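You operate a simulated robot arm through the tools that you are given. There is no shell and no other tool. Be economical: measure what you need, move in short steps, check, and stop when the job is done.

Carry out the task below with a simulated robot arm. There is one attempt and no reset: what you move stays moved.

Task
T24 is dark: move its plug to a socket showing On and light T27's yellow roundel on it at Mid.
Fine: switch T24 off while the plug is moved; the roundel lies in the free ring; T27 stays plugged in; other roundels and controls stay.

Only the result counts: the job must be done as asked and must still hold three seconds after the hand-in. Knocking over, shifting, dropping, spilling or breaking anything else fails it.

Robot
A 6-joint arm with a two-finger parallel gripper on a trunk, on a base that drives. Base frame: it is fixed to the floor where the robot stands at the start and does not move with it; the origin is under the middle of the robot, x ahead of it, y to its left, z up. Readings come in m, rad, newtons and seconds.
With the tool pointing down near the work surface it reaches from about 0.14 to 0.82 m from the robot's upright axis, wherever it stands. Its first joint turns from -2.897 to 2.897 rad. Places, roughly: clamp knob [0.2, -0.8, 0.9]; easel knob [-0.1, -0.8, 0.9]; green dial [1.1, -0.6, 0.9]; green switch [1.2, -0.5, 0.9]; light box [0.6, -0.2, 0.9]; purple dial [0.4, -0.1, 0.9]; purple switch [0.5, 0, 0.9]; right ring at T24 [0.5, -0.1, 0.9]; socket [0.2, -0.5, 0.9]; strip switch [0.3, -0.3, 0.9]; teal dial [0.7, -0.8, 0.9]; teal switch [0.6, -0.9, 0.9]; white dial [0.3, -0.6, 0.9]; white switch [0.2, -0.6, 0.9]. Payload 3.91 kg.
The TCP is the grasp point between the finger pads, 0.03 m short of the fingertips. In the tool frame z runs along the fingers and y along their closing line. The gripper opens to 0.11 m. The fingers are 0.02 m wide and 0.01 m thick; the gripper's body (0.048 by 0.112 m) begins 0.055 m behind the TCP.
Orientation is that of the tool frame in the base frame, as [roll, pitch, yaw] about the fixed x, y, z axes, in that order (R = Rz(yaw) Ry(pitch) Rx(roll)). With the fingers straight down and closing along the base's y, the tool's x points along the base's -x, its y along +y and its z along -z.

Tools
- The arm moves only by the tool nudge_tool. Its argument "deltas" is one flat list of numbers, 6 for each row, row after row: the shift along the tool's x, y, z in units of 20 mm (1.0 is 20 mm), then the turn, a rotation vector about the tool's x, y, z in units of 8 degrees (1.0 is 8 degrees). In form: [x, y, z, rx, ry, rz, x, y, z, rx, ry, rz, ...]. A call has 1 to 20 rows; each row shifts and turns the commanded pose from where the row before left it, along the tool's axes as they then stand. "fingers" is the opening, from 0 (shut) to 1 (fully open), set as the call begins (left out, the last holds). A call with a number of a shift or a turn outside -1 to 1 is refused whole. A row lasts 0.2 s, in which the tool goes at most 0.05 m and 0.15 rad; a call with a longer step from one row to the next is refused whole, and so is a gripper value outside its range. Where a pose cannot be reached the arm comes as near as it can. A force on the tool above 90 N (or 10 N above the force at the start of the call, whichever is more), or a blocked arm, ends the call early, and 0.2 s more pass. The fingers move at their own pace (about 0.108 m/s each) and stop on an object; they squeeze with about 25 N. The grip force told is the motor's: it shows also when the fingers shut on nothing. Time passes only in rows, and 0.2 s behind the last, so rows that do not move let the fingers close. It gives the time, the measured TCP pose, the force on the tool (base axes), the opening and the grip force at its end, in the units of the frame above (readings bear some noise), with the torque about the TCP (base axes, N m) and any sound that the robot's microphone picked up.
- Cameras (640 x 400 px; columns grow to the right, rows downward): "scene" is now at [-0.1067, -0.0594, 1.5115]; the picture's right is [-0.71, -0.70, 0.00], its down [-0.42, 0.42, -0.81] and it looks along [0.57, -0.57, -0.59] (base axes); focal length 247 px, centre (320, 200). "wrist" rides on the gripper at [0.077, 0.007, -0.115] in the tool frame; the picture's right is [-0.09, 1.00, 0.00], its down [-0.80, -0.07, -0.59] and it looks along [-0.59, -0.05, 0.80] (tool axes); focal length 270 px, centre (320, 200). There is no depth. A picture from a camera that has moved, and an enlarged one, comes with that camera's place and axes in the base frame and with its lens.
- camera(camera): a new picture of that camera. No time passes.
- slide_trunk(by): slides the trunk up (or, below 0, down) by that many m; the arm and the scene camera ride with it, the base frame stays. It gives what a move gives, with no picture.
- roll_base(legs): drives the robot by 1 to 6 legs, each [ahead, left, turn to the left] in m, m and rad, along the robot's own axes; the way and the turn of a leg run together, so that a leg with both is an arc; at most 1.5 m and 3.142 rad a leg. The arm and the cameras ride along, it lands a little off, and it stops where it bumps. It gives what a move gives.
- head_to(pan, tilt): turns the head with the scene camera to pan (to the left, within 1.501 rad either way) and tilt (down, from -0.506 to 1.204), counted from straight ahead of the robot. It gives what a move gives.
- close_up(camera, box): a new picture of the part [left, top, right, bottom] of that camera's present view, enlarged. No time passes.
- finish_job(): hands the job in; it is judged then, once.

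Go step by step. Nothing tells you exact positions but the pictures and the camera data: compare them with the known pose of the tool, close in by small moves and look again before you grip or let go. The budget is 120 turns and 98 pictures, counting those below and the enlarged ones. Unless the task says otherwise, let go and move clear before handing in, and close with one line.

The tools are called after ">>>" as a command line: name --argument value ..., lists and objects as JSON in quotes. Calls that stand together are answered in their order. nudge_tool: Moves the arm, as the interface text tells. Its arguments: {"type":"object","properties":{"deltas":{"type":"array"},"fingers":{"type":"number"}},"required":["deltas"]} The other tools are called the same way: slide_trunk (by) slides the trunk up or down; roll_base (legs) drives the base; head_to (pan, tilt) turns the head that bears the scene camera; camera (camera) takes a picture; close_up (camera, box) takes an enlarged picture of a part of a camera's view; finish_job () hands the job in.

At the start:

```text
time: 0.0
tool_pos: [0.204, -0.3708, 1.2394]
orientation: [-3.14, 0.0, -3.141]
contact_force: [0.8, -0.4, 0.2]
ft_torque: [0.02, 0.03, 0.0]
finger_gap: 0.1102
gripper_force: 0.2
trunk travel left (down, up): [-0.45, 0.09]
robot x, y, heading: [-0.0023, -0.0028, -0.001]
head pan, tilt: [-0.789, 0.634]
```

scene: 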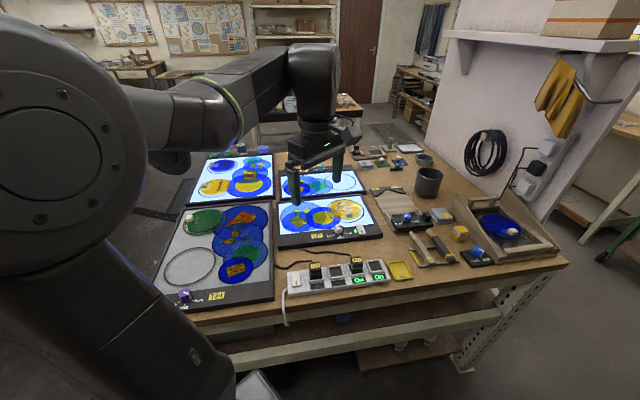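
wrist: 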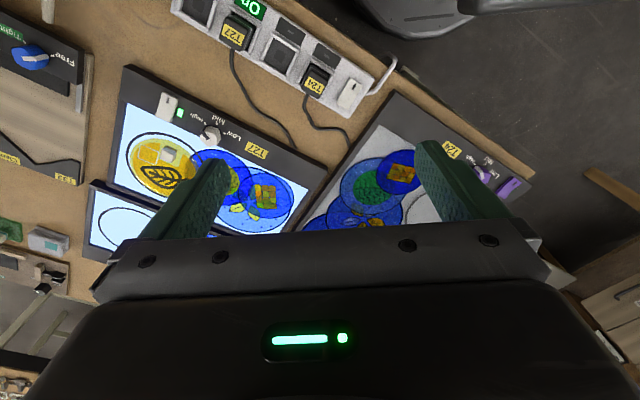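

I see four light boxes, a power strip with two plugs, and a wall strip. I'll enlarge the key areas first.

>>> close_up --camera "scene" --box '[270, 180, 430, 300]'

>>> close_up --camera "scene" --box '[150, 190, 310, 310]'

>>> close_up --camera "wrist" --box '[90, 0, 410, 200]'

```text
3.33 times, centred on (350, 240) of scene
camera zoom: at [-0.1067, -0.0594, 1.5115], right [-0.71, -0.7, 0.0], down [-0.42, 0.42, -0.81], along [0.57, -0.57, -0.59], focal length 823 px, centre (220, 67)
```

zoom: 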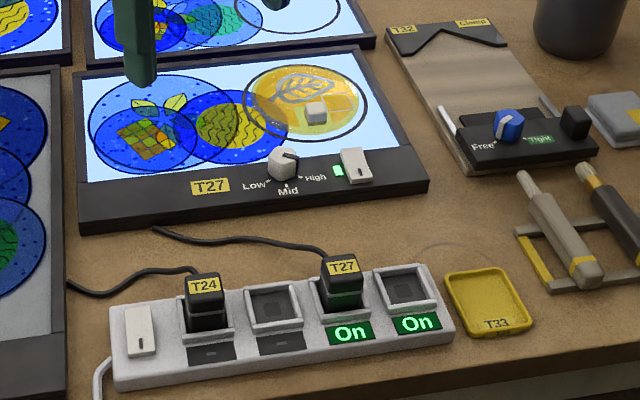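

```text
3.33 times, centred on (230, 250) of scene
camera zoom: at [-0.1067, -0.0594, 1.5115], right [-0.71, -0.7, 0.0], down [-0.42, 0.42, -0.81], along [0.57, -0.57, -0.59], focal length 823 px, centre (620, 33)
```

zoom: 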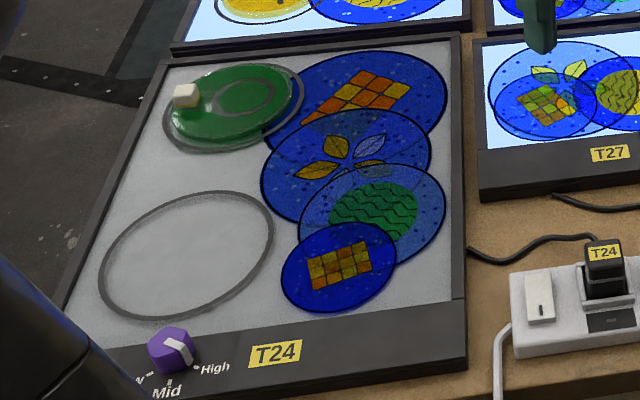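

```text
2.00 times, centred on (250, 100) of wrist
camera zoom: at [0.1277, -0.3631, 1.3547], right [0.09, 1.0, 0.0], down [0.8, -0.07, 0.59], along [0.59, -0.05, -0.8], focal length 541 px, centre (460, 400)
```

zoom: 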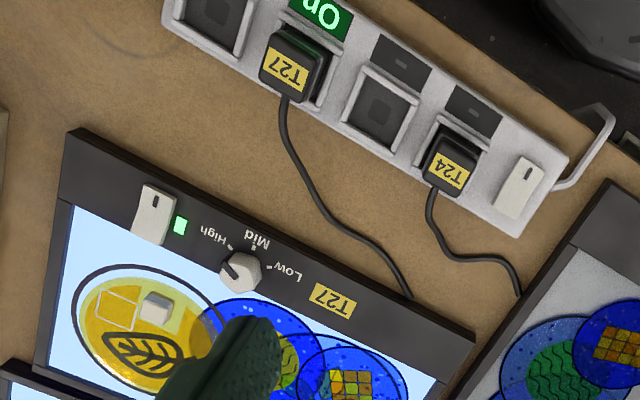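

The strip's sockets, counted from its switch, are T24 (off), empty (off), T27 (On) and empty (On), so socket 4 is the target. Next I look at T24's controls.

>>> head_to --pan -0.25 --tilt 0.9

>>> camera --camera "scene"

```text
time: 1.0
tool_pos: [0.2039, -0.371, 1.2386]
orientation: [3.141, -0.001, 3.141]
contact_force: [-0.1, 0.9, -0.1]
ft_torque: [-0.04, -0.02, 0.01]
finger_gap: 0.1107
gripper_force: 0.1
trunk travel left (down, up): [-0.45, 0.09]
robot x, y, heading: [0.0025, 0.0022, 0.004]
head pan, tilt: [-0.25, 0.901]
```

```text
92 pictures are left
camera scene: at [-0.095, -0.0161, 1.4896], right [-0.25, -0.97, 0.0], down [-0.76, 0.19, -0.62], along [0.6, -0.15, -0.78], focal length 247 px, centre (320, 200)
```

scene: 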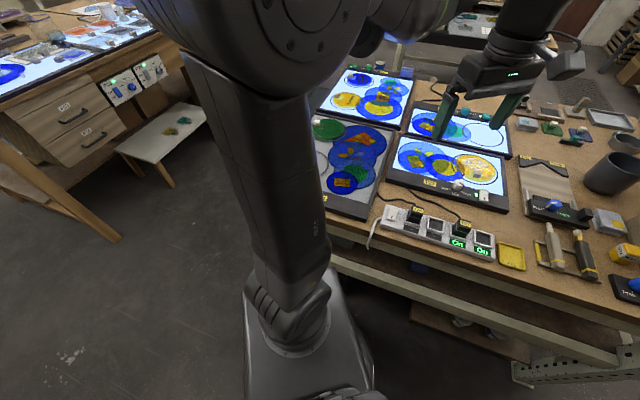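

The arm blocks this view, so I move the wrist camera over toward T24's controls.

>>> nudge_tool --deltas '[0, 1, 0, 0, 0, 0, 0, 1, 0, 0, 0, 0, 0, 1, 0, 0, 0, 0, 0, 1, 0, 0, 0, 0, 0, 1, 0, 0, 0, 0, 0, 1, 0, 0, 0, 0, 0, 1, 0, 0, 0, 0, 0, 1, 0, 0, 0, 0, 0, 1, 0, 0, 0, 0, 0, 1, 0, 0, 0, 0, 0, 1, 0, 0, 0, 0, 0, 1, 0, 0, 0, 0, 0, 1, 0, 0, 0, 0, 0, 1, 0, 0, 0, 0, 0, 1, 0, 0, 0, 0, 0, 1, 0, 0, 0, 0, 0, 0, 0, 0, 0, 1, 0, 0, 0, 0, 0, 1, 0, 0, 0, 0, 0, 1, 0, 0, 0, 0, 0, 1]'

>>> camera --camera "wrist"

```text
time: 3.8
tool_pos: [0.1838, -0.1291, 1.2382]
orientation: [3.14, -0.003, 2.976]
contact_force: [0.2, -0.3, -0.2]
ft_torque: [0.04, 0.05, -0.02]
finger_gap: 0.1099
gripper_force: 0.1
trunk travel left (down, up): [-0.45, 0.09]
robot x, y, heading: [0.0007, 0.0002, 0.002]
head pan, tilt: [-0.25, 0.901]
stopped in row 14: the arm was blocked; the commanded pose is now the measured one
```

```text
91 pictures are left
camera wrist: at [0.1104, -0.1096, 1.3551], right [0.25, 0.97, 0.0], down [0.78, -0.2, 0.59], along [0.57, -0.15, -0.81], focal length 270 px, centre (320, 200)
```

wrist: 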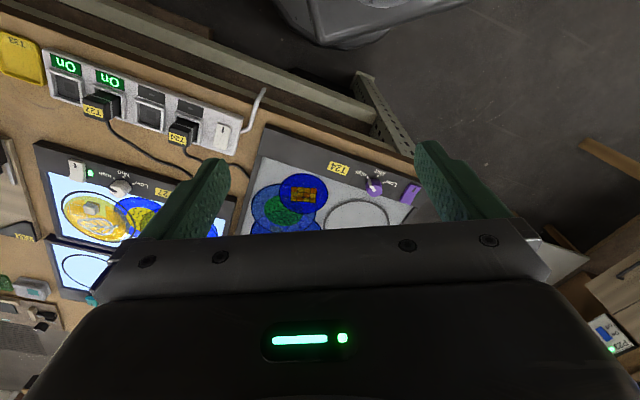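

>>> close_up --camera "wrist" --box '[240, 120, 430, 240]'

>>> close_up --camera "wrist" --box '[40, 40, 280, 190]'

```text
3.33 times, centred on (335, 180) of wrist
camera zoom: at [0.1104, -0.1096, 1.3551], right [0.25, 0.97, 0.0], down [0.78, -0.2, 0.59], along [0.57, -0.15, -0.81], focal length 901 px, centre (270, 267)
```

zoom: 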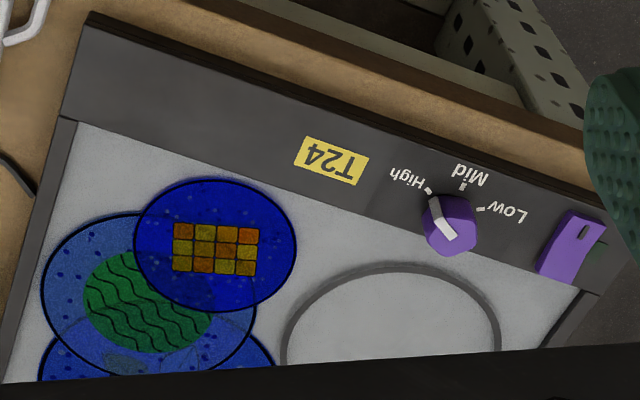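

```text
2.67 times, centred on (160, 115) of wrist
camera zoom: at [0.1104, -0.1096, 1.3551], right [0.25, 0.97, 0.0], down [0.78, -0.2, 0.59], along [0.57, -0.15, -0.81], focal length 721 px, centre (747, 427)
```

zoom: 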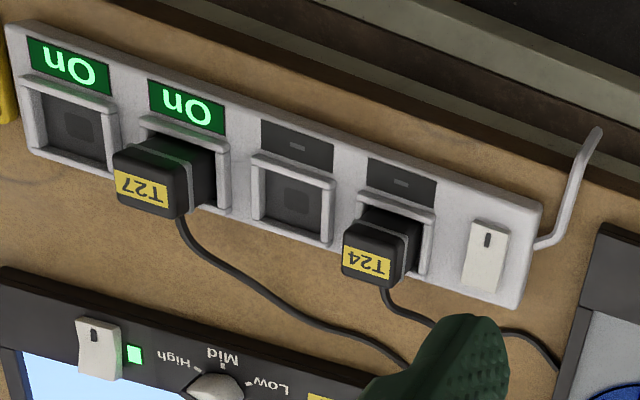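

The T24 dial points at High and is near (0.454, -0.078, 0.87), with the switch near (0.49, 0.0). I move closer to see the switch state.

>>> nudge_tool --deltas '[-1, 0, 0.5, 0, 0, 0, -1, 0, 0.5, 0, 0, 0, -1, 0.5, 0.5, 0, 0, 0, -1, 1, 0.5, 0, 0, 0, -0.8, 1, 0.5, 0, 0, 0, -0.5, 1, 0.5, 0, 0, 0, -0.5, 1, 0.5, 0, 0, 0, -0.5, 1, 0.5, 0, 0, 0, -0.5, 1, 0.5, 0, 0, 0, 0, 1, 0.5, 0, 0, 0, 0, 1, 0.5, 0, 0, 0, 0, 1, 0.5, 0, 0, 1, 0, 0, 0.5, 0, 0, 1, 0, 0, 0.5, 0, 0, 1]'

>>> camera --camera "wrist"

```text
time: 4.7
tool_pos: [0.2181, -0.1612, 1.2168]
orientation: [-3.136, 0.033, 2.786]
contact_force: [0.4, 0.1, 0.4]
ft_torque: [-0.03, 0.0, 0.0]
finger_gap: 0.1103
gripper_force: 0.1
trunk travel left (down, up): [-0.45, 0.09]
robot x, y, heading: [-0.0031, 0.0008, -0.001]
head pan, tilt: [-0.25, 0.901]
stopped in row 4: the arm was blocked; the commanded pose is now the measured one
```

```text
88 pictures are left
camera wrist: at [0.1447, -0.1247, 1.3304], right [0.43, 0.9, 0.0], down [0.71, -0.34, 0.62], along [0.56, -0.27, -0.78], focal length 270 px, centre (320, 200)
```

wrist: 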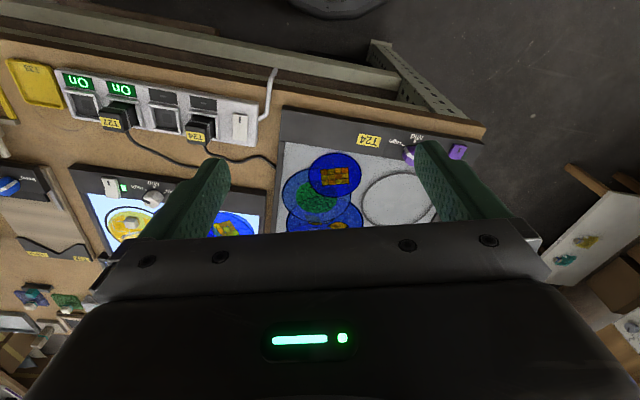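

The arm hit a joint limit close in and high up, so I go outward and down first.

>>> nudge_tool --deltas '[-1, 0, 0, 0, 0, 0, -1, 0, 0.5, 0, 0, 0, -1, 0, 1, 0, 0, 0, -1, 0, 1, 0, 0, 0, -1, 0, 1, 0, 0, 0, 0, 0, 1, 0, 0, 0, 0, 0, 1, 0, 0, 0, 0, 0, 1, 0, 0, 0]'

```text
time: 6.5
tool_pos: [0.3168, -0.1933, 1.0856]
orientation: [-3.138, 0.022, 2.8]
contact_force: [-0.5, -0.3, 0.7]
ft_torque: [-0.04, -0.03, 0.0]
finger_gap: 0.1098
gripper_force: 0.0
trunk travel left (down, up): [-0.45, 0.09]
robot x, y, heading: [0.0012, 0.0027, 0.001]
head pan, tilt: [-0.25, 0.901]
```

>>> nudge_tool --deltas '[0.2, 1, 0, 0, 0.16, 0, 0.2, 1, 0, 0, 0, 0, 0.2, 1, 0, 0, 0, 0, 0.2, 1, 0, 0, 0, 0, 0.2, 1, 0, 0, 0, 0, 0.2, 1, 0, 0, 0, 0, 0.2, 1, 0, 0, 0, 0, 0.2, 1, 0, 0, 0, 0, 0.2, 1, 0, 0, 0, 0, 0.2, 1, 0, 0, 0, 0.87, 0.2, 1, 0, 0, 0, 0.87]'

>>> camera --camera "wrist"

```text
time: 8.9
tool_pos: [0.3522, 0.0264, 1.0846]
orientation: [-3.138, 0.001, 2.555]
contact_force: [-0.1, -0.4, -0.3]
ft_torque: [-0.01, 0.0, 0.02]
finger_gap: 0.11
gripper_force: 0.1
trunk travel left (down, up): [-0.45, 0.09]
robot x, y, heading: [-0.0008, 0.0028, 0.0]
head pan, tilt: [-0.25, 0.901]
```

```text
87 pictures are left
camera wrist: at [0.2921, 0.0763, 1.2014], right [0.62, 0.78, 0.0], down [0.63, -0.5, 0.6], along [0.46, -0.37, -0.8], focal length 270 px, centre (320, 200)
```

wrist: 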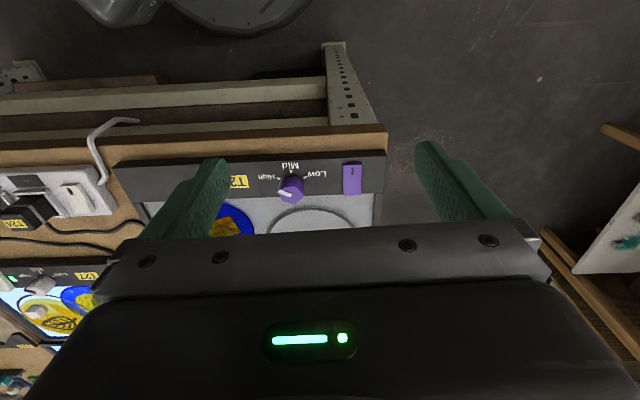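

>>> close_up --camera "wrist" --box '[230, 140, 390, 240]'

```text
4.00 times, centred on (310, 190) of wrist
camera zoom: at [0.2921, 0.0763, 1.2014], right [0.62, 0.78, 0.0], down [0.63, -0.5, 0.6], along [0.46, -0.37, -0.8], focal length 1081 px, centre (360, 240)
```

zoom: 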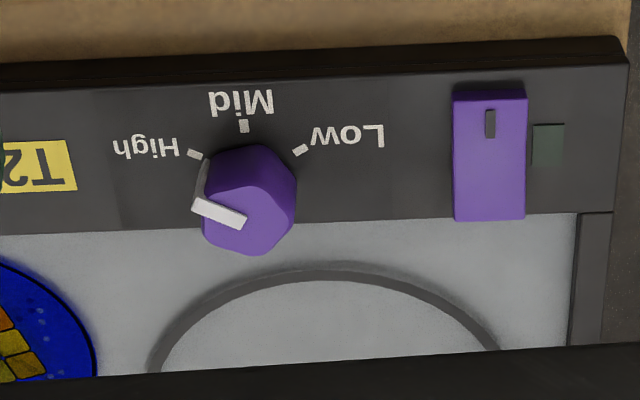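

>>> close_up --camera "wrist" --box '[0, 150, 160, 250]'

>>> close_up --camera "wrist" --box '[320, 150, 384, 190]'

```text
4.00 times, centred on (80, 200) of wrist
camera zoom: at [0.2921, 0.0763, 1.2014], right [0.62, 0.78, 0.0], down [0.63, -0.5, 0.6], along [0.46, -0.37, -0.8], focal length 1081 px, centre (1280, 200)
```

zoom: 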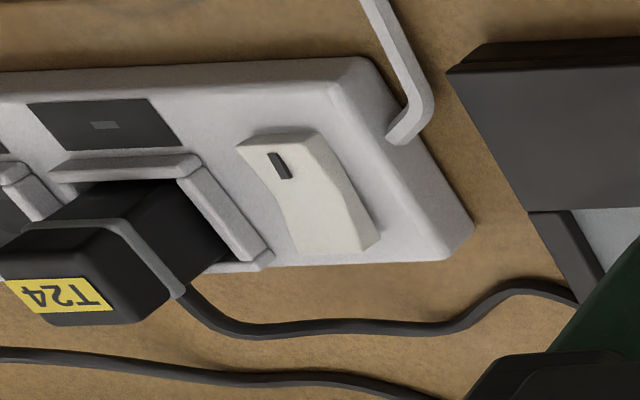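

```text
10.00 times, centred on (352, 170) of wrist
camera zoom: at [0.2921, 0.0763, 1.2014], right [0.62, 0.78, 0.0], down [0.63, -0.5, 0.6], along [0.46, -0.37, -0.8], focal length 2703 px, centre (0, 500)
```

zoom: 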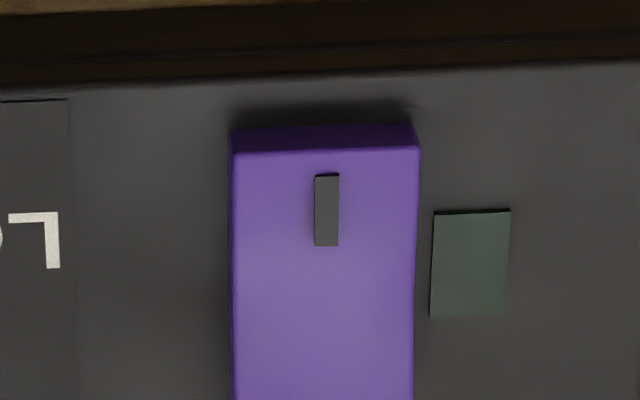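

>>> head_to --pan -0.3 --tilt 0.7

>>> camera --camera "scene"

```text
time: 9.6
tool_pos: [0.3514, 0.0262, 1.0852]
orientation: [-3.137, 0.001, 2.557]
contact_force: [-0.2, -0.3, -0.3]
ft_torque: [0.02, -0.03, 0.0]
finger_gap: 0.1103
gripper_force: 0.0
trunk travel left (down, up): [-0.45, 0.09]
robot x, y, heading: [0.002, 0.0015, 0.003]
head pan, tilt: [-0.3, 0.7]
```

```text
83 pictures are left
camera scene: at [-0.0871, -0.0224, 1.5056], right [-0.3, -0.96, 0.0], down [-0.62, 0.19, -0.76], along [0.73, -0.23, -0.64], focal length 247 px, centre (320, 200)
```

scene: 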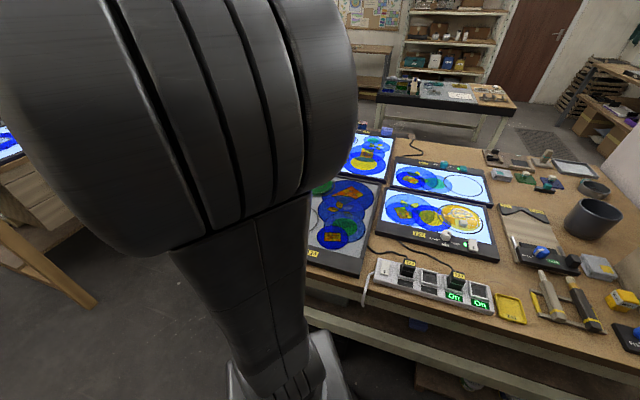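

The arm hides the switch from the head camera. I move the tool sideways to view the rocker in profile.

>>> nudge_tool --deltas '[0, 1, 0.3, 0, 0, 0, 0, 1, 0.3, 0, 0, 0, 0, 1, 0.3, 0, 0, 0, 0, 1, 0.3, 0, 0, 0, 0, 1, 0.3, 0, 0, 0, 0, 1, 0.3, 0, 0, 0, 0, 1, 0.3, 0, 0, 0, 0, 1, 0.3, 0, 0, 0, 0, 1, 0.3, 0, 0, 0]' --fingers 0

>>> camera --camera "wrist"

```text
time: 11.6
tool_pos: [0.4517, 0.1785, 1.0312]
orientation: [-3.138, 0.002, 2.555]
contact_force: [0.1, -0.1, -0.4]
ft_torque: [0.01, -0.03, 0.0]
finger_gap: 0.0001
gripper_force: 24.9
trunk travel left (down, up): [-0.45, 0.09]
robot x, y, heading: [0.0008, -0.0024, 0.002]
head pan, tilt: [-0.3, 0.7]
```

```text
82 pictures are left
camera wrist: at [0.391, 0.2287, 1.1463], right [0.62, 0.78, 0.0], down [0.63, -0.5, 0.6], along [0.46, -0.37, -0.8], focal length 270 px, centre (320, 200)
```

wrist: 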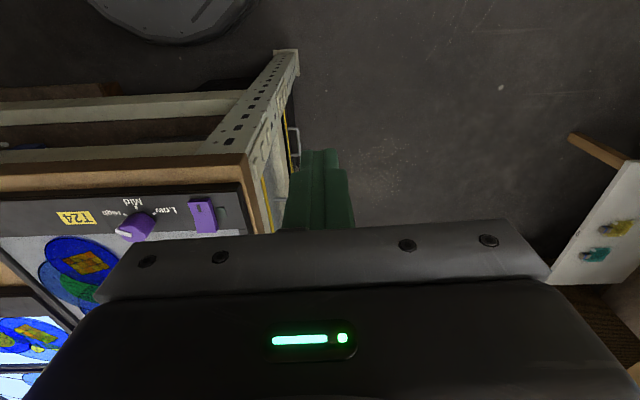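

>>> close_up --camera "wrist" --box '[100, 180, 244, 270]'

```text
4.44 times, centred on (172, 225) of wrist
camera zoom: at [0.391, 0.2287, 1.1463], right [0.62, 0.78, 0.0], down [0.63, -0.5, 0.6], along [0.46, -0.37, -0.8], focal length 1201 px, centre (978, 89)
```

zoom: 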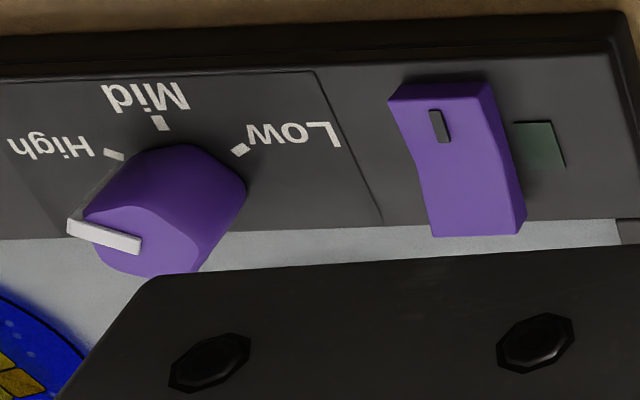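

>>> close_up --camera "wrist" --box '[180, 190, 236, 240]'

```text
8.00 times, centred on (208, 215) of wrist
camera zoom: at [0.391, 0.2287, 1.1463], right [0.62, 0.78, 0.0], down [0.63, -0.5, 0.6], along [0.46, -0.37, -0.8], focal length 2162 px, centre (1216, 80)
```

zoom: 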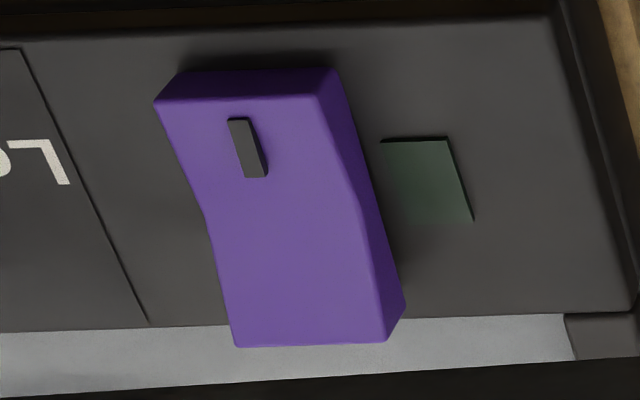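

The rocker's marked front end is down, which I read as On, the same as on the strip switch. To switch off I press the rear end, so I move above it with the fingers shut.

>>> nudge_tool --deltas '[-0.804, -0.929, 0, 0, 0, 0, -0.804, -0.929, 0, 0, 0, 0, -0.804, -0.929, 0, 0, 0, 0, -0.804, -0.929, 0, 0, 0, 0, -0.804, -0.929, 0, 0, 0, 0, -0.804, -0.929, 0, 0, 0, 0, -0.804, -0.929, 0, 0, 0, 0, -0.804, -0.929, 0, 0, 0, 0, 0, 0, 1, 0, 0, 0, 0, 0, 1, 0, 0, 0, 0, 0, 1, 0, 0, 0]'

>>> camera --camera "wrist"

```text
time: 14.0
tool_pos: [0.4758, -0.0181, 0.9712]
orientation: [-3.138, 0.002, 2.556]
contact_force: [0.3, 0.3, -0.2]
ft_torque: [0.02, 0.01, 0.0]
finger_gap: 0.0
gripper_force: 24.7
trunk travel left (down, up): [-0.45, 0.09]
robot x, y, heading: [0.0012, -0.0032, 0.003]
head pan, tilt: [-0.3, 0.7]
```

```text
79 pictures are left
camera wrist: at [0.4164, 0.0309, 1.0872], right [0.62, 0.78, 0.0], down [0.63, -0.5, 0.6], along [0.46, -0.37, -0.8], focal length 270 px, centre (320, 200)
```

wrist: 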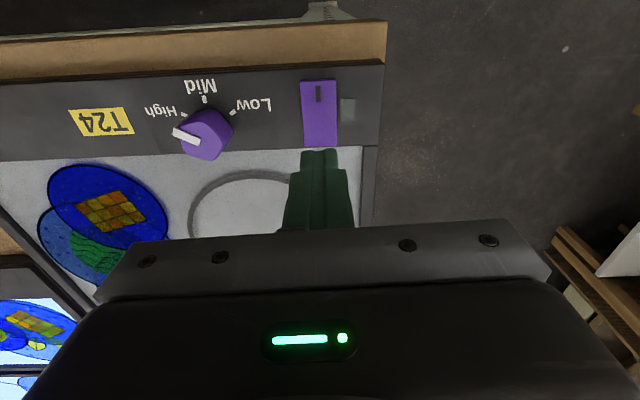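

>>> nudge_tool --deltas '[0.15, 0, 0.5, 0, 0, 0, 0, 0, 0.5, 0, 0, 0, 0, 0, 0.4, 0, 0, 0, 0, 0, 0.15, 0, 0, 0, 0, 0, 0.15, 0, 0, 0]'

```text
time: 15.2
tool_pos: [0.4728, -0.0158, 0.9381]
orientation: [-3.137, 0.0, 2.557]
contact_force: [0.1, 0.1, 0.6]
ft_torque: [0.02, -0.01, 0.02]
finger_gap: 0.0
gripper_force: 24.8
trunk travel left (down, up): [-0.45, 0.09]
robot x, y, heading: [0.0014, 0.0008, 0.0]
head pan, tilt: [-0.3, 0.7]
```

>>> nudge_tool --deltas '[0, 0, 0.15, 0, 0, 0, 0, 0, 0.15, 0, 0, 0]'

>>> close_up --camera "wrist" --box '[240, 60, 400, 160]'

```text
time: 15.8
tool_pos: [0.4754, -0.0167, 0.9333]
orientation: [-3.141, 0.004, 2.557]
contact_force: [2.2, -2.4, 18.0]
ft_torque: [0.04, 0.03, -0.12]
finger_gap: 0.0002
gripper_force: 25.2
trunk travel left (down, up): [-0.45, 0.09]
robot x, y, heading: [-0.0011, -0.0036, -0.001]
head pan, tilt: [-0.3, 0.7]
```

```text
4.00 times, centred on (320, 110) of wrist
camera zoom: at [0.4139, 0.0323, 1.0485], right [0.62, 0.78, 0.0], down [0.63, -0.5, 0.6], along [0.47, -0.37, -0.8], focal length 1081 px, centre (320, 560)
```

zoom: 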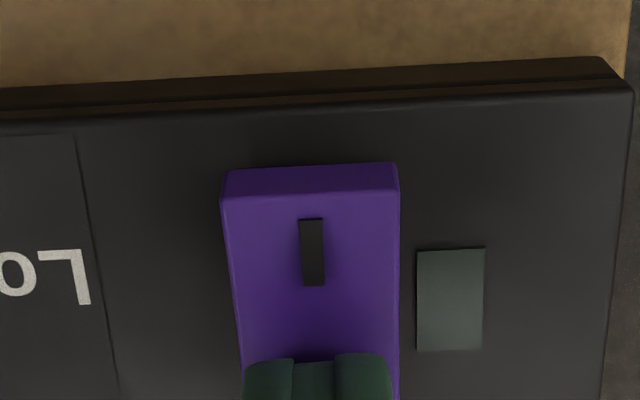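

>>> nudge_tool --deltas '[0, 0, 0.1, 0, 0, 0, 0, 0, 0.1, 0, 0, 0]'

>>> close_up --camera "wrist" --box '[240, 60, 400, 160]'

```text
time: 16.4
tool_pos: [0.4744, -0.0164, 0.933]
orientation: [3.139, 0.013, 2.555]
contact_force: [9.5, -4.6, 74.7]
ft_torque: [0.19, 0.37, -1.09]
finger_gap: 0.0
gripper_force: 25.1
trunk travel left (down, up): [-0.45, 0.09]
robot x, y, heading: [0.0031, -0.003, -0.0]
head pan, tilt: [-0.3, 0.7]
```

```text
4.00 times, centred on (320, 110) of wrist
camera zoom: at [0.4125, 0.0324, 1.0479], right [0.62, 0.78, 0.0], down [0.62, -0.5, 0.6], along [0.47, -0.37, -0.8], focal length 1081 px, centre (320, 560)
```

zoom: 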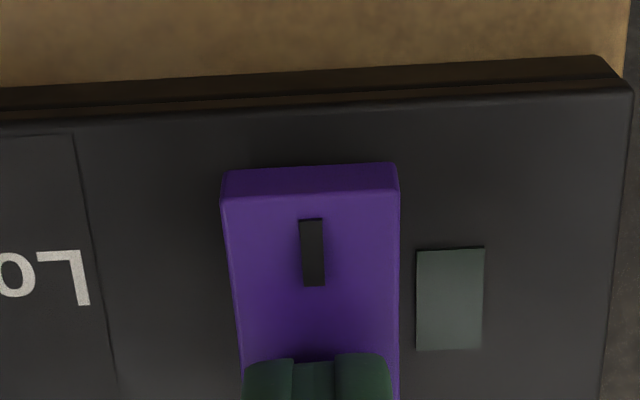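

The front edge of the rocker now looks raised. I back off and view it again from the same side position.

>>> nudge_tool --deltas '[0, 0, -0.5, 0, 0, 0, 0, 0, -1, 0, 0, 0, 0, 0, -1, 0, 0, 0, 0.8, 0.93, 0, 0, 0, 0, 0.8, 0.93, 0, 0, 0, 0, 0.8, 0.93, 0, 0, 0, 0, 0.8, 0.93, 0, 0, 0, 0, 0.8, 0.93, -0.5, 0, 0, 0, 0.8, 0.93, -0.8, 0, 0, 0, 0.8, 0.93, -1, 0, 0, 0, 0.8, 0.93, 0, 0, 0, 0]'

>>> close_up --camera "wrist" --box '[180, 190, 236, 240]'

```text
time: 18.8
tool_pos: [0.4482, 0.1777, 1.0227]
orientation: [-3.138, 0.003, 2.556]
contact_force: [-0.4, -0.5, 0.7]
ft_torque: [-0.01, 0.0, 0.01]
finger_gap: 0.0002
gripper_force: 24.8
trunk travel left (down, up): [-0.45, 0.09]
robot x, y, heading: [0.0003, 0.0046, 0.002]
head pan, tilt: [-0.3, 0.7]
```

```text
8.00 times, centred on (208, 215) of wrist
camera zoom: at [0.3893, 0.2274, 1.1385], right [0.62, 0.78, 0.0], down [0.63, -0.5, 0.6], along [0.46, -0.37, -0.8], focal length 2162 px, centre (1216, 80)
```

zoom: 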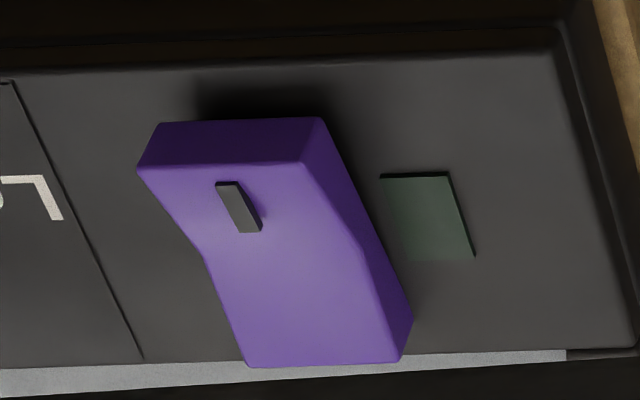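

The switch is now off, with the front end raised. Next comes the dial, and I move above it with the fingers half open.

>>> nudge_tool --deltas '[-0.502, -0.93, 0, 0, 0, 0, -0.502, -0.93, 0, 0, 0, 0, -0.502, -0.93, 0, 0, 0, 0, -0.502, -0.93, 0, 0, 0, 0, -0.502, -0.93, 0, 0, 0, 0, -0.502, -0.93, 0, 0, 0, 0, -0.502, -0.93, 0, 0, 0, 0, -0.502, -0.93, 0, 0, 0, 0, -0.502, -0.93, 0, 0, 0, 0, -0.502, -0.93, 0, 0, 0, 0, -0.502, -0.93, 0, 0, 0, 0, -0.502, -0.93, 0, 0, 0, 0, 0, 0, 0.6, 0, 0, 0]' --fingers 0.55

>>> camera --camera "wrist"

>>> close_up --camera "wrist" --box '[240, 70, 400, 170]'

```text
time: 21.6
tool_pos: [0.4257, -0.0728, 1.0123]
orientation: [-3.138, 0.002, 2.556]
contact_force: [0.1, 0.1, -0.4]
ft_torque: [-0.01, -0.01, -0.01]
finger_gap: 0.0607
gripper_force: 0.1
trunk travel left (down, up): [-0.45, 0.09]
robot x, y, heading: [0.0001, 0.0013, -0.001]
head pan, tilt: [-0.3, 0.7]
```

```text
75 pictures are left
camera wrist: at [0.3656, -0.0236, 1.1284], right [0.62, 0.78, 0.0], down [0.63, -0.5, 0.6], along [0.46, -0.37, -0.8], focal length 270 px, centre (320, 200)
```

wrist: 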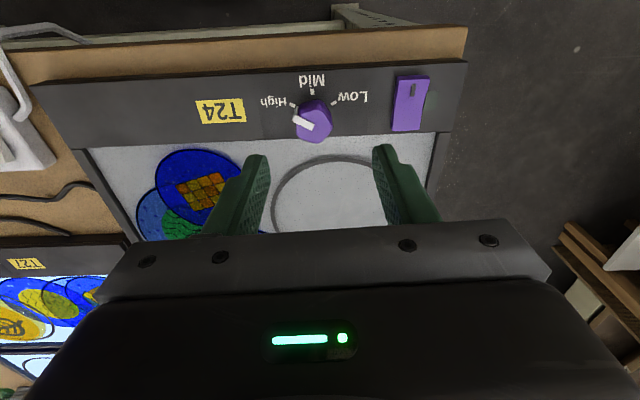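

```text
4.00 times, centred on (320, 120) of wrist
camera zoom: at [0.3656, -0.0236, 1.1284], right [0.62, 0.78, 0.0], down [0.63, -0.5, 0.6], along [0.46, -0.37, -0.8], focal length 1081 px, centre (320, 520)
```

zoom: 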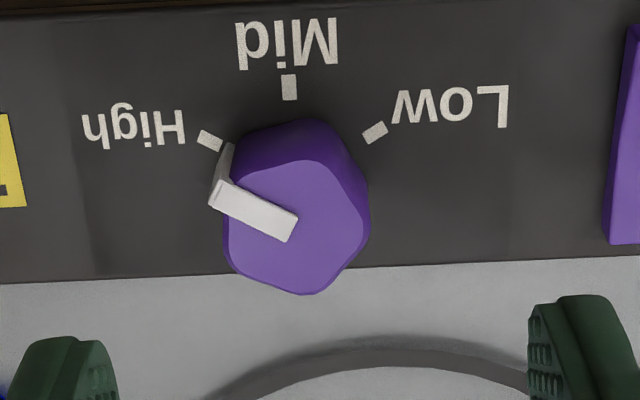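

The pointer is at High, about 60° from Mid, and the knob's flats face the fingers. I lower onto it and grip.

>>> nudge_tool --deltas '[-0.05, -0.22, 1, 0, 0, 0, 0, 0, 1, 0, 0, 0, 0, 0, 1, 0, 0, 0, 0, 0, 0.85, 0, 0, 0]'

>>> nudge_tool --deltas '[0, 0, 0, 0, 0, 0, 0, 0, 0, 0, 0, 0, 0, 0, 0, 0, 0, 0]' --fingers 0

>>> close_up --camera "wrist" --box '[240, 70, 400, 170]'

```text
time: 22.6
tool_pos: [0.4241, -0.077, 0.9346]
orientation: [-3.137, 0.002, 2.558]
contact_force: [0.3, -0.8, -0.8]
ft_torque: [0.0, 0.04, 0.01]
finger_gap: 0.0608
gripper_force: 0.1
trunk travel left (down, up): [-0.45, 0.09]
robot x, y, heading: [-0.0019, 0.0002, -0.001]
head pan, tilt: [-0.3, 0.7]
```

```text
time: 23.4
tool_pos: [0.4222, -0.0781, 0.9351]
orientation: [-3.136, 0.001, 2.555]
contact_force: [-9.5, -10.1, -4.2]
ft_torque: [-0.21, 0.41, -0.03]
finger_gap: 0.029
gripper_force: 45.3
trunk travel left (down, up): [-0.45, 0.09]
robot x, y, heading: [0.0023, -0.0038, 0.005]
head pan, tilt: [-0.3, 0.7]
```

```text
4.00 times, centred on (320, 120) of wrist
camera zoom: at [0.3629, -0.029, 1.0507], right [0.62, 0.78, 0.0], down [0.63, -0.5, 0.59], along [0.46, -0.37, -0.8], focal length 1081 px, centre (320, 520)
```

zoom: 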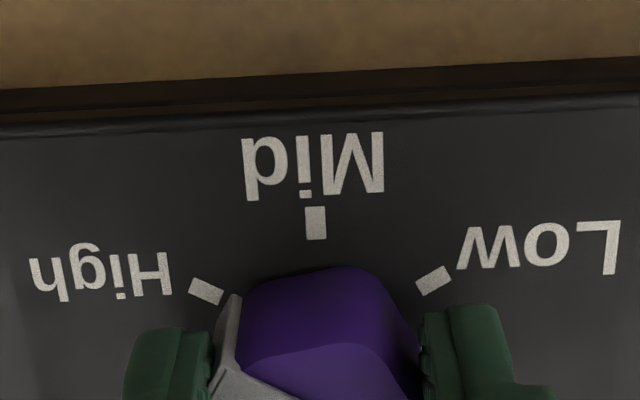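

>>> nudge_tool --deltas '[0, -0.1, 0, 0, 0, 0]'

>>> nudge_tool --deltas '[0, 0, 0, 0, 0, 1, 0, 0, 0, 0, 0, 1, 0, 0, 0, 0, 0, 1, 0, 0, 0, 0, 0, 1]'

>>> close_up --camera "wrist" --box '[240, 70, 400, 170]'

```text
time: 23.8
tool_pos: [0.4226, -0.0778, 0.9358]
orientation: [-3.14, 0.0, 2.557]
contact_force: [-7.4, 0.8, -1.4]
ft_torque: [0.92, 1.19, -0.01]
finger_gap: 0.0291
gripper_force: 45.6
trunk travel left (down, up): [-0.45, 0.09]
robot x, y, heading: [0.0006, 0.0009, -0.002]
head pan, tilt: [-0.3, 0.7]
```

```text
time: 24.8
tool_pos: [0.4231, -0.0778, 0.9344]
orientation: [-3.137, 0.004, 1.996]
contact_force: [0.3, 23.1, -14.9]
ft_torque: [1.34, 0.18, 0.04]
finger_gap: 0.0291
gripper_force: 45.3
trunk travel left (down, up): [-0.45, 0.09]
robot x, y, heading: [0.0018, 0.0029, 0.002]
head pan, tilt: [-0.3, 0.7]
```

```text
4.00 times, centred on (320, 120) of wrist
camera zoom: at [0.399, -0.0028, 1.0504], right [0.94, 0.33, 0.0], down [0.27, -0.76, 0.6], along [0.2, -0.56, -0.8], focal length 1081 px, centre (320, 520)
```

zoom: 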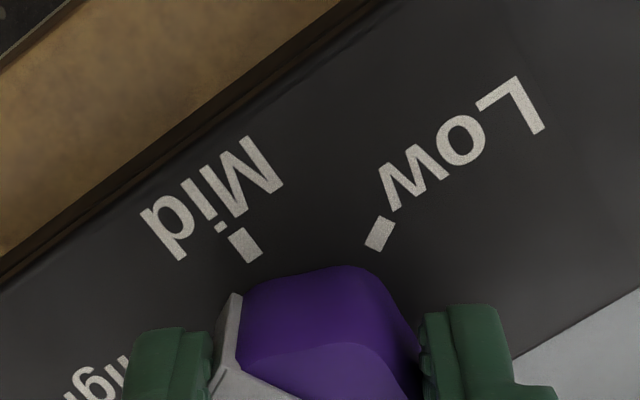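

>>> nudge_tool --deltas '[0.09, 0.04, 0, 0, 0, 1, 0, 0, 0, 0, 0, 1, 0, 0, 0, 0, 0, 1, 0, 0, 0, 0, 0, 0.3]'

>>> close_up --camera "wrist" --box '[240, 70, 400, 170]'

```text
time: 25.8
tool_pos: [0.4263, -0.0766, 0.9347]
orientation: [-3.141, 0.005, 1.537]
contact_force: [13.8, 16.0, -11.6]
ft_torque: [0.69, -0.29, 0.07]
finger_gap: 0.0291
gripper_force: 44.8
trunk travel left (down, up): [-0.45, 0.09]
robot x, y, heading: [-0.0028, 0.0015, -0.003]
head pan, tilt: [-0.3, 0.7]
```

```text
4.00 times, centred on (320, 120) of wrist
camera zoom: at [0.4356, 0.0014, 1.0504], right [0.99, -0.12, 0.0], down [-0.1, -0.79, 0.6], along [-0.07, -0.59, -0.8], focal length 1081 px, centre (320, 520)
```

zoom: 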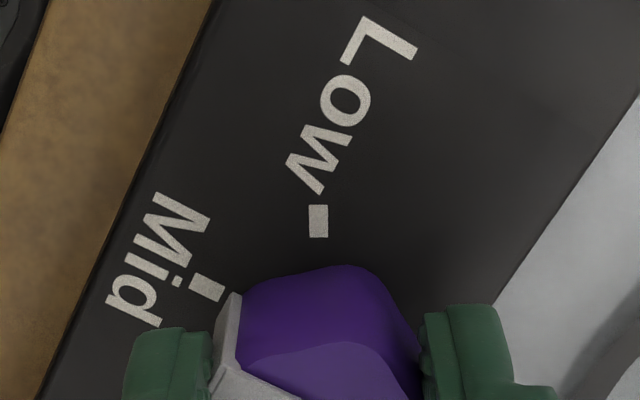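

>>> nudge_tool --deltas '[0, 0, 0, 0, 0, 0.17, 0, 0, 0, 0, 0, 0]'

>>> nudge_tool --deltas '[0, 0, 0, 0, 0, 0, 0, 0, 0, 0, 0, 0, 0, 0, -0.5, 0, 0, 0, 0, 0, -1, 0, 0, 0, 0, 0, -1, 0, 0, 0, 0, 0, -1, 0, 0, 0]' --fingers 0.55

>>> camera --camera "wrist"

>>> close_up --camera "wrist" --box '[240, 70, 400, 170]'

```text
time: 26.4
tool_pos: [0.4264, -0.0765, 0.935]
orientation: [-3.141, 0.005, 1.513]
contact_force: [17.5, 12.6, 0.2]
ft_torque: [0.45, -0.32, 0.11]
finger_gap: 0.0288
gripper_force: 44.6
trunk travel left (down, up): [-0.45, 0.09]
robot x, y, heading: [0.0012, 0.0036, -0.004]
head pan, tilt: [-0.3, 0.7]
```

```text
time: 27.8
tool_pos: [0.423, -0.0778, 1.005]
orientation: [-3.141, 0.003, 1.512]
contact_force: [0.7, 0.0, -0.1]
ft_torque: [-0.01, 0.03, -0.01]
finger_gap: 0.0607
gripper_force: 0.1
trunk travel left (down, up): [-0.45, 0.09]
robot x, y, heading: [0.0008, 0.0039, 0.004]
head pan, tilt: [-0.3, 0.7]
```

```text
70 pictures are left
camera wrist: at [0.4346, 0.0002, 1.12], right [0.99, -0.15, 0.0], down [-0.12, -0.79, 0.6], along [-0.09, -0.59, -0.8], focal length 270 px, centre (320, 200)
```

wrist: 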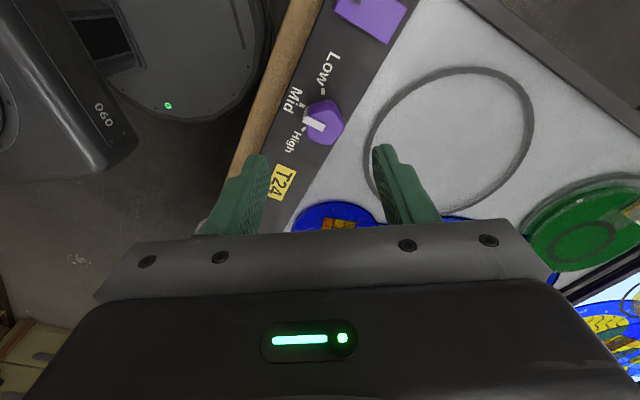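

```text
4.00 times, centred on (320, 120) of wrist
camera zoom: at [0.4346, 0.0002, 1.12], right [0.99, -0.15, 0.0], down [-0.12, -0.79, 0.6], along [-0.09, -0.59, -0.8], focal length 1081 px, centre (320, 520)
```

zoom: 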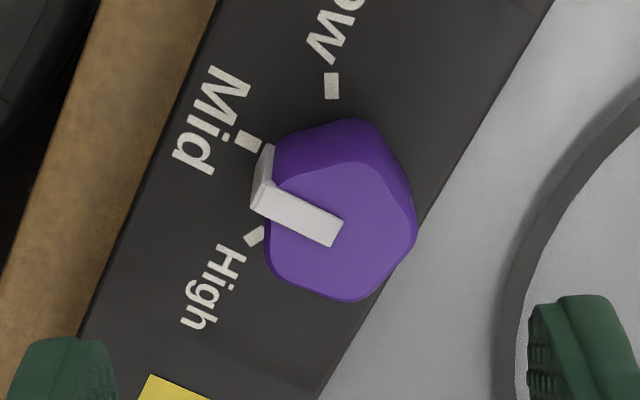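

The dial now points at Mid. I raise the arm, rotate back, and head for the strip.

>>> nudge_tool --deltas '[0, 0, -1, 0, 0, -1, 0, 0, -1, 0, 0, -1, 0, 0, -1, 0, 0, -1, 0, 0, -1, 0, 0, -1, 0, 0, 0, 0, 0, -1, 0, 0, 0, 0, 0, -1, 0, 0, 0, 0, 0, -1, 0, 0, 0, 0, 0, -0.48]' --fingers 1

>>> nudge_tool --deltas '[0.32, -1, 0, 0, 0, 0, 0.32, -1, 0, 0, 0, 0, 0.32, -1, 0, 0, 0, 0, 0.32, -1, 0, 0, 0, 0, 0.32, -1, 0, 0, 0, 0, 0.32, -1, 0, 0, 0, 0, 0.32, -1, 0, 0, 0, 0, 0.32, -1, 0, 0, 0, 0, 0.32, -1, 0, 0, 0, 0, 0.32, -1, 0, 0, 0, 0, 0.32, -1, 0, 0, 0, 0, 0.32, -1, 0, 0, 0, 0, 0.32, -1, 0, 0, 0, 0, 0.32, -1, 0, 0, 0, 0, 0.32, -1, 0, 0, 0, 0, 0.32, -1, 0, 0, 0, 0]'

>>> camera --camera "wrist"

```text
time: 29.6
tool_pos: [0.4249, -0.0776, 1.085]
orientation: [-3.137, 0.003, 2.561]
contact_force: [-0.3, 0.0, -0.2]
ft_torque: [-0.01, -0.01, -0.03]
finger_gap: 0.11
gripper_force: 0.0
trunk travel left (down, up): [-0.45, 0.09]
robot x, y, heading: [-0.0008, -0.001, 0.003]
head pan, tilt: [-0.3, 0.7]
```

```text
time: 33.0
tool_pos: [0.162, -0.2878, 1.0862]
orientation: [-3.138, 0.002, 2.556]
contact_force: [-0.5, 0.0, 0.5]
ft_torque: [0.0, 0.01, 0.0]
finger_gap: 0.1102
gripper_force: 0.2
trunk travel left (down, up): [-0.45, 0.09]
robot x, y, heading: [0.0002, 0.0017, 0.001]
head pan, tilt: [-0.3, 0.7]
```

```text
68 pictures are left
camera wrist: at [0.1005, -0.2393, 1.2014], right [0.62, 0.78, 0.0], down [0.63, -0.5, 0.6], along [0.46, -0.37, -0.8], focal length 270 px, centre (320, 200)
```

wrist: 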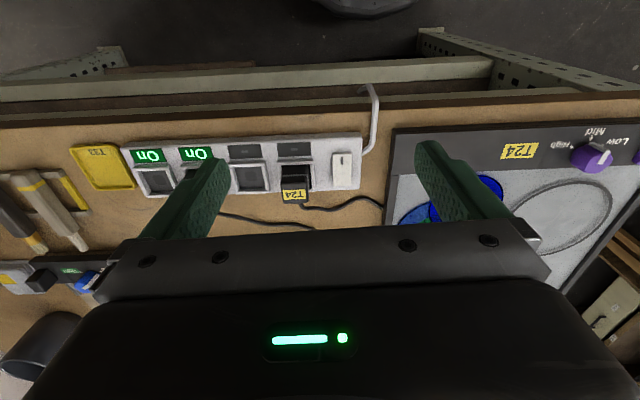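

>>> close_up --camera "wrist" --box '[220, 120, 380, 220]'

>>> close_up --camera "wrist" --box '[120, 120, 280, 220]'

```text
4.00 times, centred on (300, 170) of wrist
camera zoom: at [0.1005, -0.2393, 1.2014], right [0.62, 0.78, 0.0], down [0.63, -0.5, 0.6], along [0.46, -0.37, -0.8], focal length 1081 px, centre (400, 320)
```

zoom: 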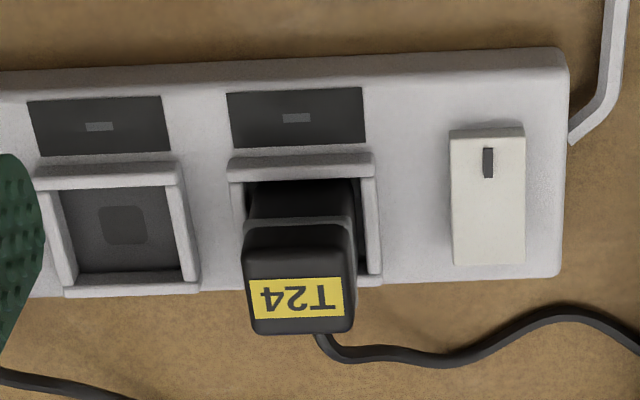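

```text
4.00 times, centred on (200, 170) of wrist
camera zoom: at [0.1005, -0.2393, 1.2014], right [0.62, 0.78, 0.0], down [0.63, -0.5, 0.6], along [0.46, -0.37, -0.8], focal length 1081 px, centre (800, 320)
```

zoom: 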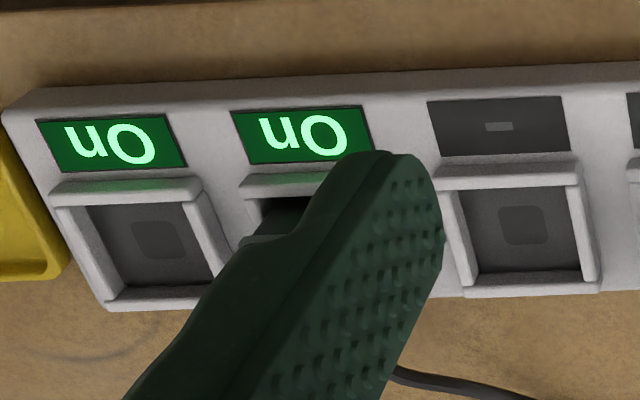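

>>> nudge_tool --deltas '[-1, -0.3, 0, 0, 0, 0, -1, -0.3, 0, 0, 0, 0, -1, -0.3, 0, 0, 0, 0, -1, 0, 0, 0, 0, 0]'

>>> close_up --camera "wrist" --box '[200, 40, 440, 190]'

```text
time: 34.0
tool_pos: [0.2189, -0.347, 1.0833]
orientation: [-3.138, 0.0, 2.558]
contact_force: [-0.2, 0.4, 0.0]
ft_torque: [0.0, 0.0, 0.0]
finger_gap: 0.1101
gripper_force: 0.1
trunk travel left (down, up): [-0.45, 0.09]
robot x, y, heading: [0.0002, 0.0006, -0.005]
head pan, tilt: [-0.3, 0.7]
```

```text
2.67 times, centred on (320, 115) of wrist
camera zoom: at [0.1598, -0.2978, 1.1993], right [0.62, 0.78, 0.0], down [0.63, -0.5, 0.59], along [0.46, -0.37, -0.8], focal length 721 px, centre (320, 427)
```

zoom: 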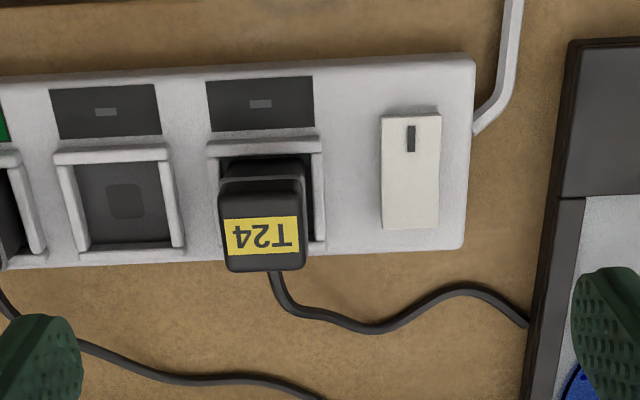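

The plug top is at about (0.229, -0.3815, 0.926), with the rim at z ≈ 0.89. The strip runs along (0.595, 0.804), so I align the tool above the plug.

>>> nudge_tool --deltas '[-0.69, -0.58, 0.7, 0, 0, 0, -0.68, -0.58, 1, 0, 0, 0, 0, 0, 1, 0, 0, 0.385, 0, 0, 1, 0, 0, 0, 0, 0, 1, 0, 0, 0, 0, 0, 0.6, 0, 0, 0]' --fingers 0.5

>>> camera --camera "wrist"

```text
time: 35.4
tool_pos: [0.2288, -0.3807, 0.9797]
orientation: [-3.14, 0.002, 2.505]
contact_force: [0.0, -0.2, 0.4]
ft_torque: [0.0, -0.01, 0.0]
finger_gap: 0.0553
gripper_force: 0.1
trunk travel left (down, up): [-0.45, 0.09]
robot x, y, heading: [0.0034, 0.0025, 0.004]
head pan, tilt: [-0.3, 0.7]
```

```text
64 pictures are left
camera wrist: at [0.171, -0.329, 1.0949], right [0.66, 0.75, 0.0], down [0.6, -0.53, 0.6], along [0.44, -0.4, -0.8], focal length 270 px, centre (320, 200)
```

wrist: 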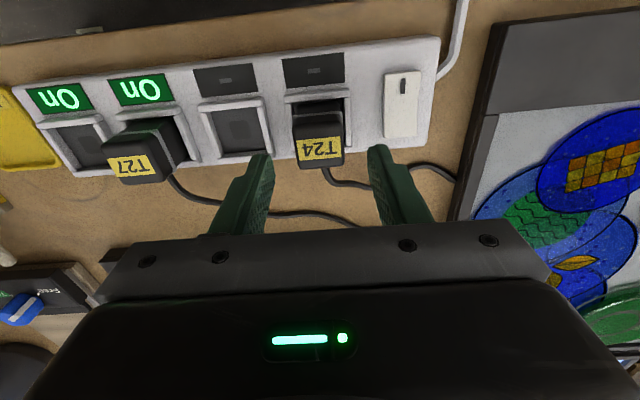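

The tool is well aligned, so I descend and grip the plug.

>>> nudge_tool --deltas '[0, 0, 1, 0, 0, 0, 0, 0, 1, 0, 0, 0, 0, 0, 0.55, 0, 0, 0]'

>>> nudge_tool --deltas '[0, 0, 0, 0, 0, 0, 0, 0, 0, 0, 0, 0, 0, 0, 0, 0, 0, 0]' --fingers 0

>>> camera --camera "wrist"

```text
time: 36.2
tool_pos: [0.2292, -0.3828, 0.9313]
orientation: [-3.137, 0.005, 2.505]
contact_force: [-2.8, 0.6, 10.1]
ft_torque: [-0.22, 0.36, -0.07]
finger_gap: 0.0554
gripper_force: 0.2
trunk travel left (down, up): [-0.45, 0.09]
robot x, y, heading: [0.0015, -0.0003, 0.002]
head pan, tilt: [-0.3, 0.7]
```

```text
time: 37.0
tool_pos: [0.2277, -0.3822, 0.9307]
orientation: [-3.139, 0.001, 2.504]
contact_force: [2.7, 5.1, 11.4]
ft_torque: [0.29, -0.4, 0.96]
finger_gap: 0.0469
gripper_force: 45.4
trunk travel left (down, up): [-0.45, 0.09]
robot x, y, heading: [-0.0022, 0.0014, 0.004]
head pan, tilt: [-0.3, 0.7]
```

```text
63 pictures are left
camera wrist: at [0.171, -0.3293, 1.0461], right [0.66, 0.75, 0.0], down [0.6, -0.53, 0.6], along [0.44, -0.4, -0.8], focal length 270 px, centre (320, 200)
```

wrist: 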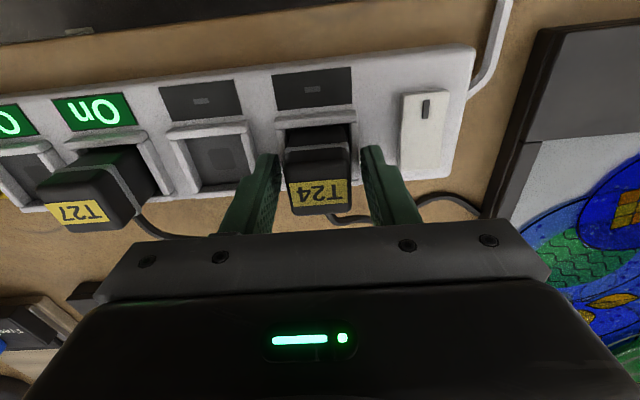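

The fingertips closed on the socket rim, which is 47 mm wide. I open, rise about 8 mm, and close again.

>>> nudge_tool --deltas '[0, 0, 0, 0, 0, 0, 0, 0, -0.2, 0, 0, 0, 0, 0, -0.3, 0, 0, 0]' --fingers 0.5

>>> nudge_tool --deltas '[0, 0, 0, 0, 0, 0, 0, 0, 0, 0, 0, 0, 0, 0, 0, 0, 0, 0]' --fingers 0

>>> camera --camera "wrist"

```text
time: 37.8
tool_pos: [0.2272, -0.3834, 0.9393]
orientation: [-3.139, 0.001, 2.504]
contact_force: [0.3, 0.3, -0.1]
ft_torque: [0.0, 0.01, 0.01]
finger_gap: 0.055
gripper_force: 0.1
trunk travel left (down, up): [-0.45, 0.09]
robot x, y, heading: [0.0024, -0.0027, -0.001]
head pan, tilt: [-0.3, 0.7]
```

```text
time: 38.6
tool_pos: [0.2268, -0.3829, 0.939]
orientation: [-3.137, 0.003, 2.506]
contact_force: [-0.6, -0.9, 2.4]
ft_torque: [0.03, -0.02, 0.01]
finger_gap: 0.0313
gripper_force: 25.6
trunk travel left (down, up): [-0.45, 0.09]
robot x, y, heading: [-0.0007, 0.0005, 0.004]
head pan, tilt: [-0.3, 0.7]
```

```text
62 pictures are left
camera wrist: at [0.1707, -0.3303, 1.0555], right [0.66, 0.75, 0.0], down [0.6, -0.53, 0.6], along [0.44, -0.4, -0.8], focal length 270 px, centre (320, 200)
```

wrist: 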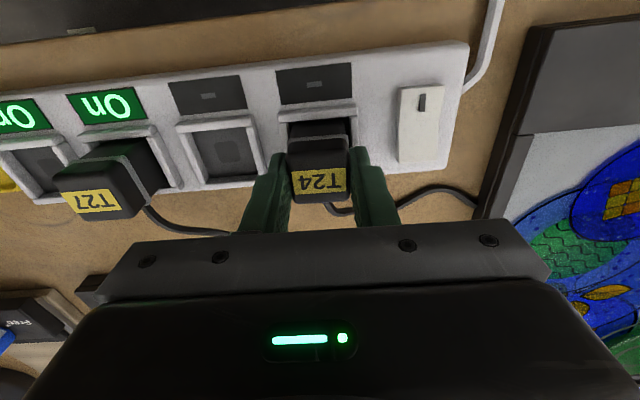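

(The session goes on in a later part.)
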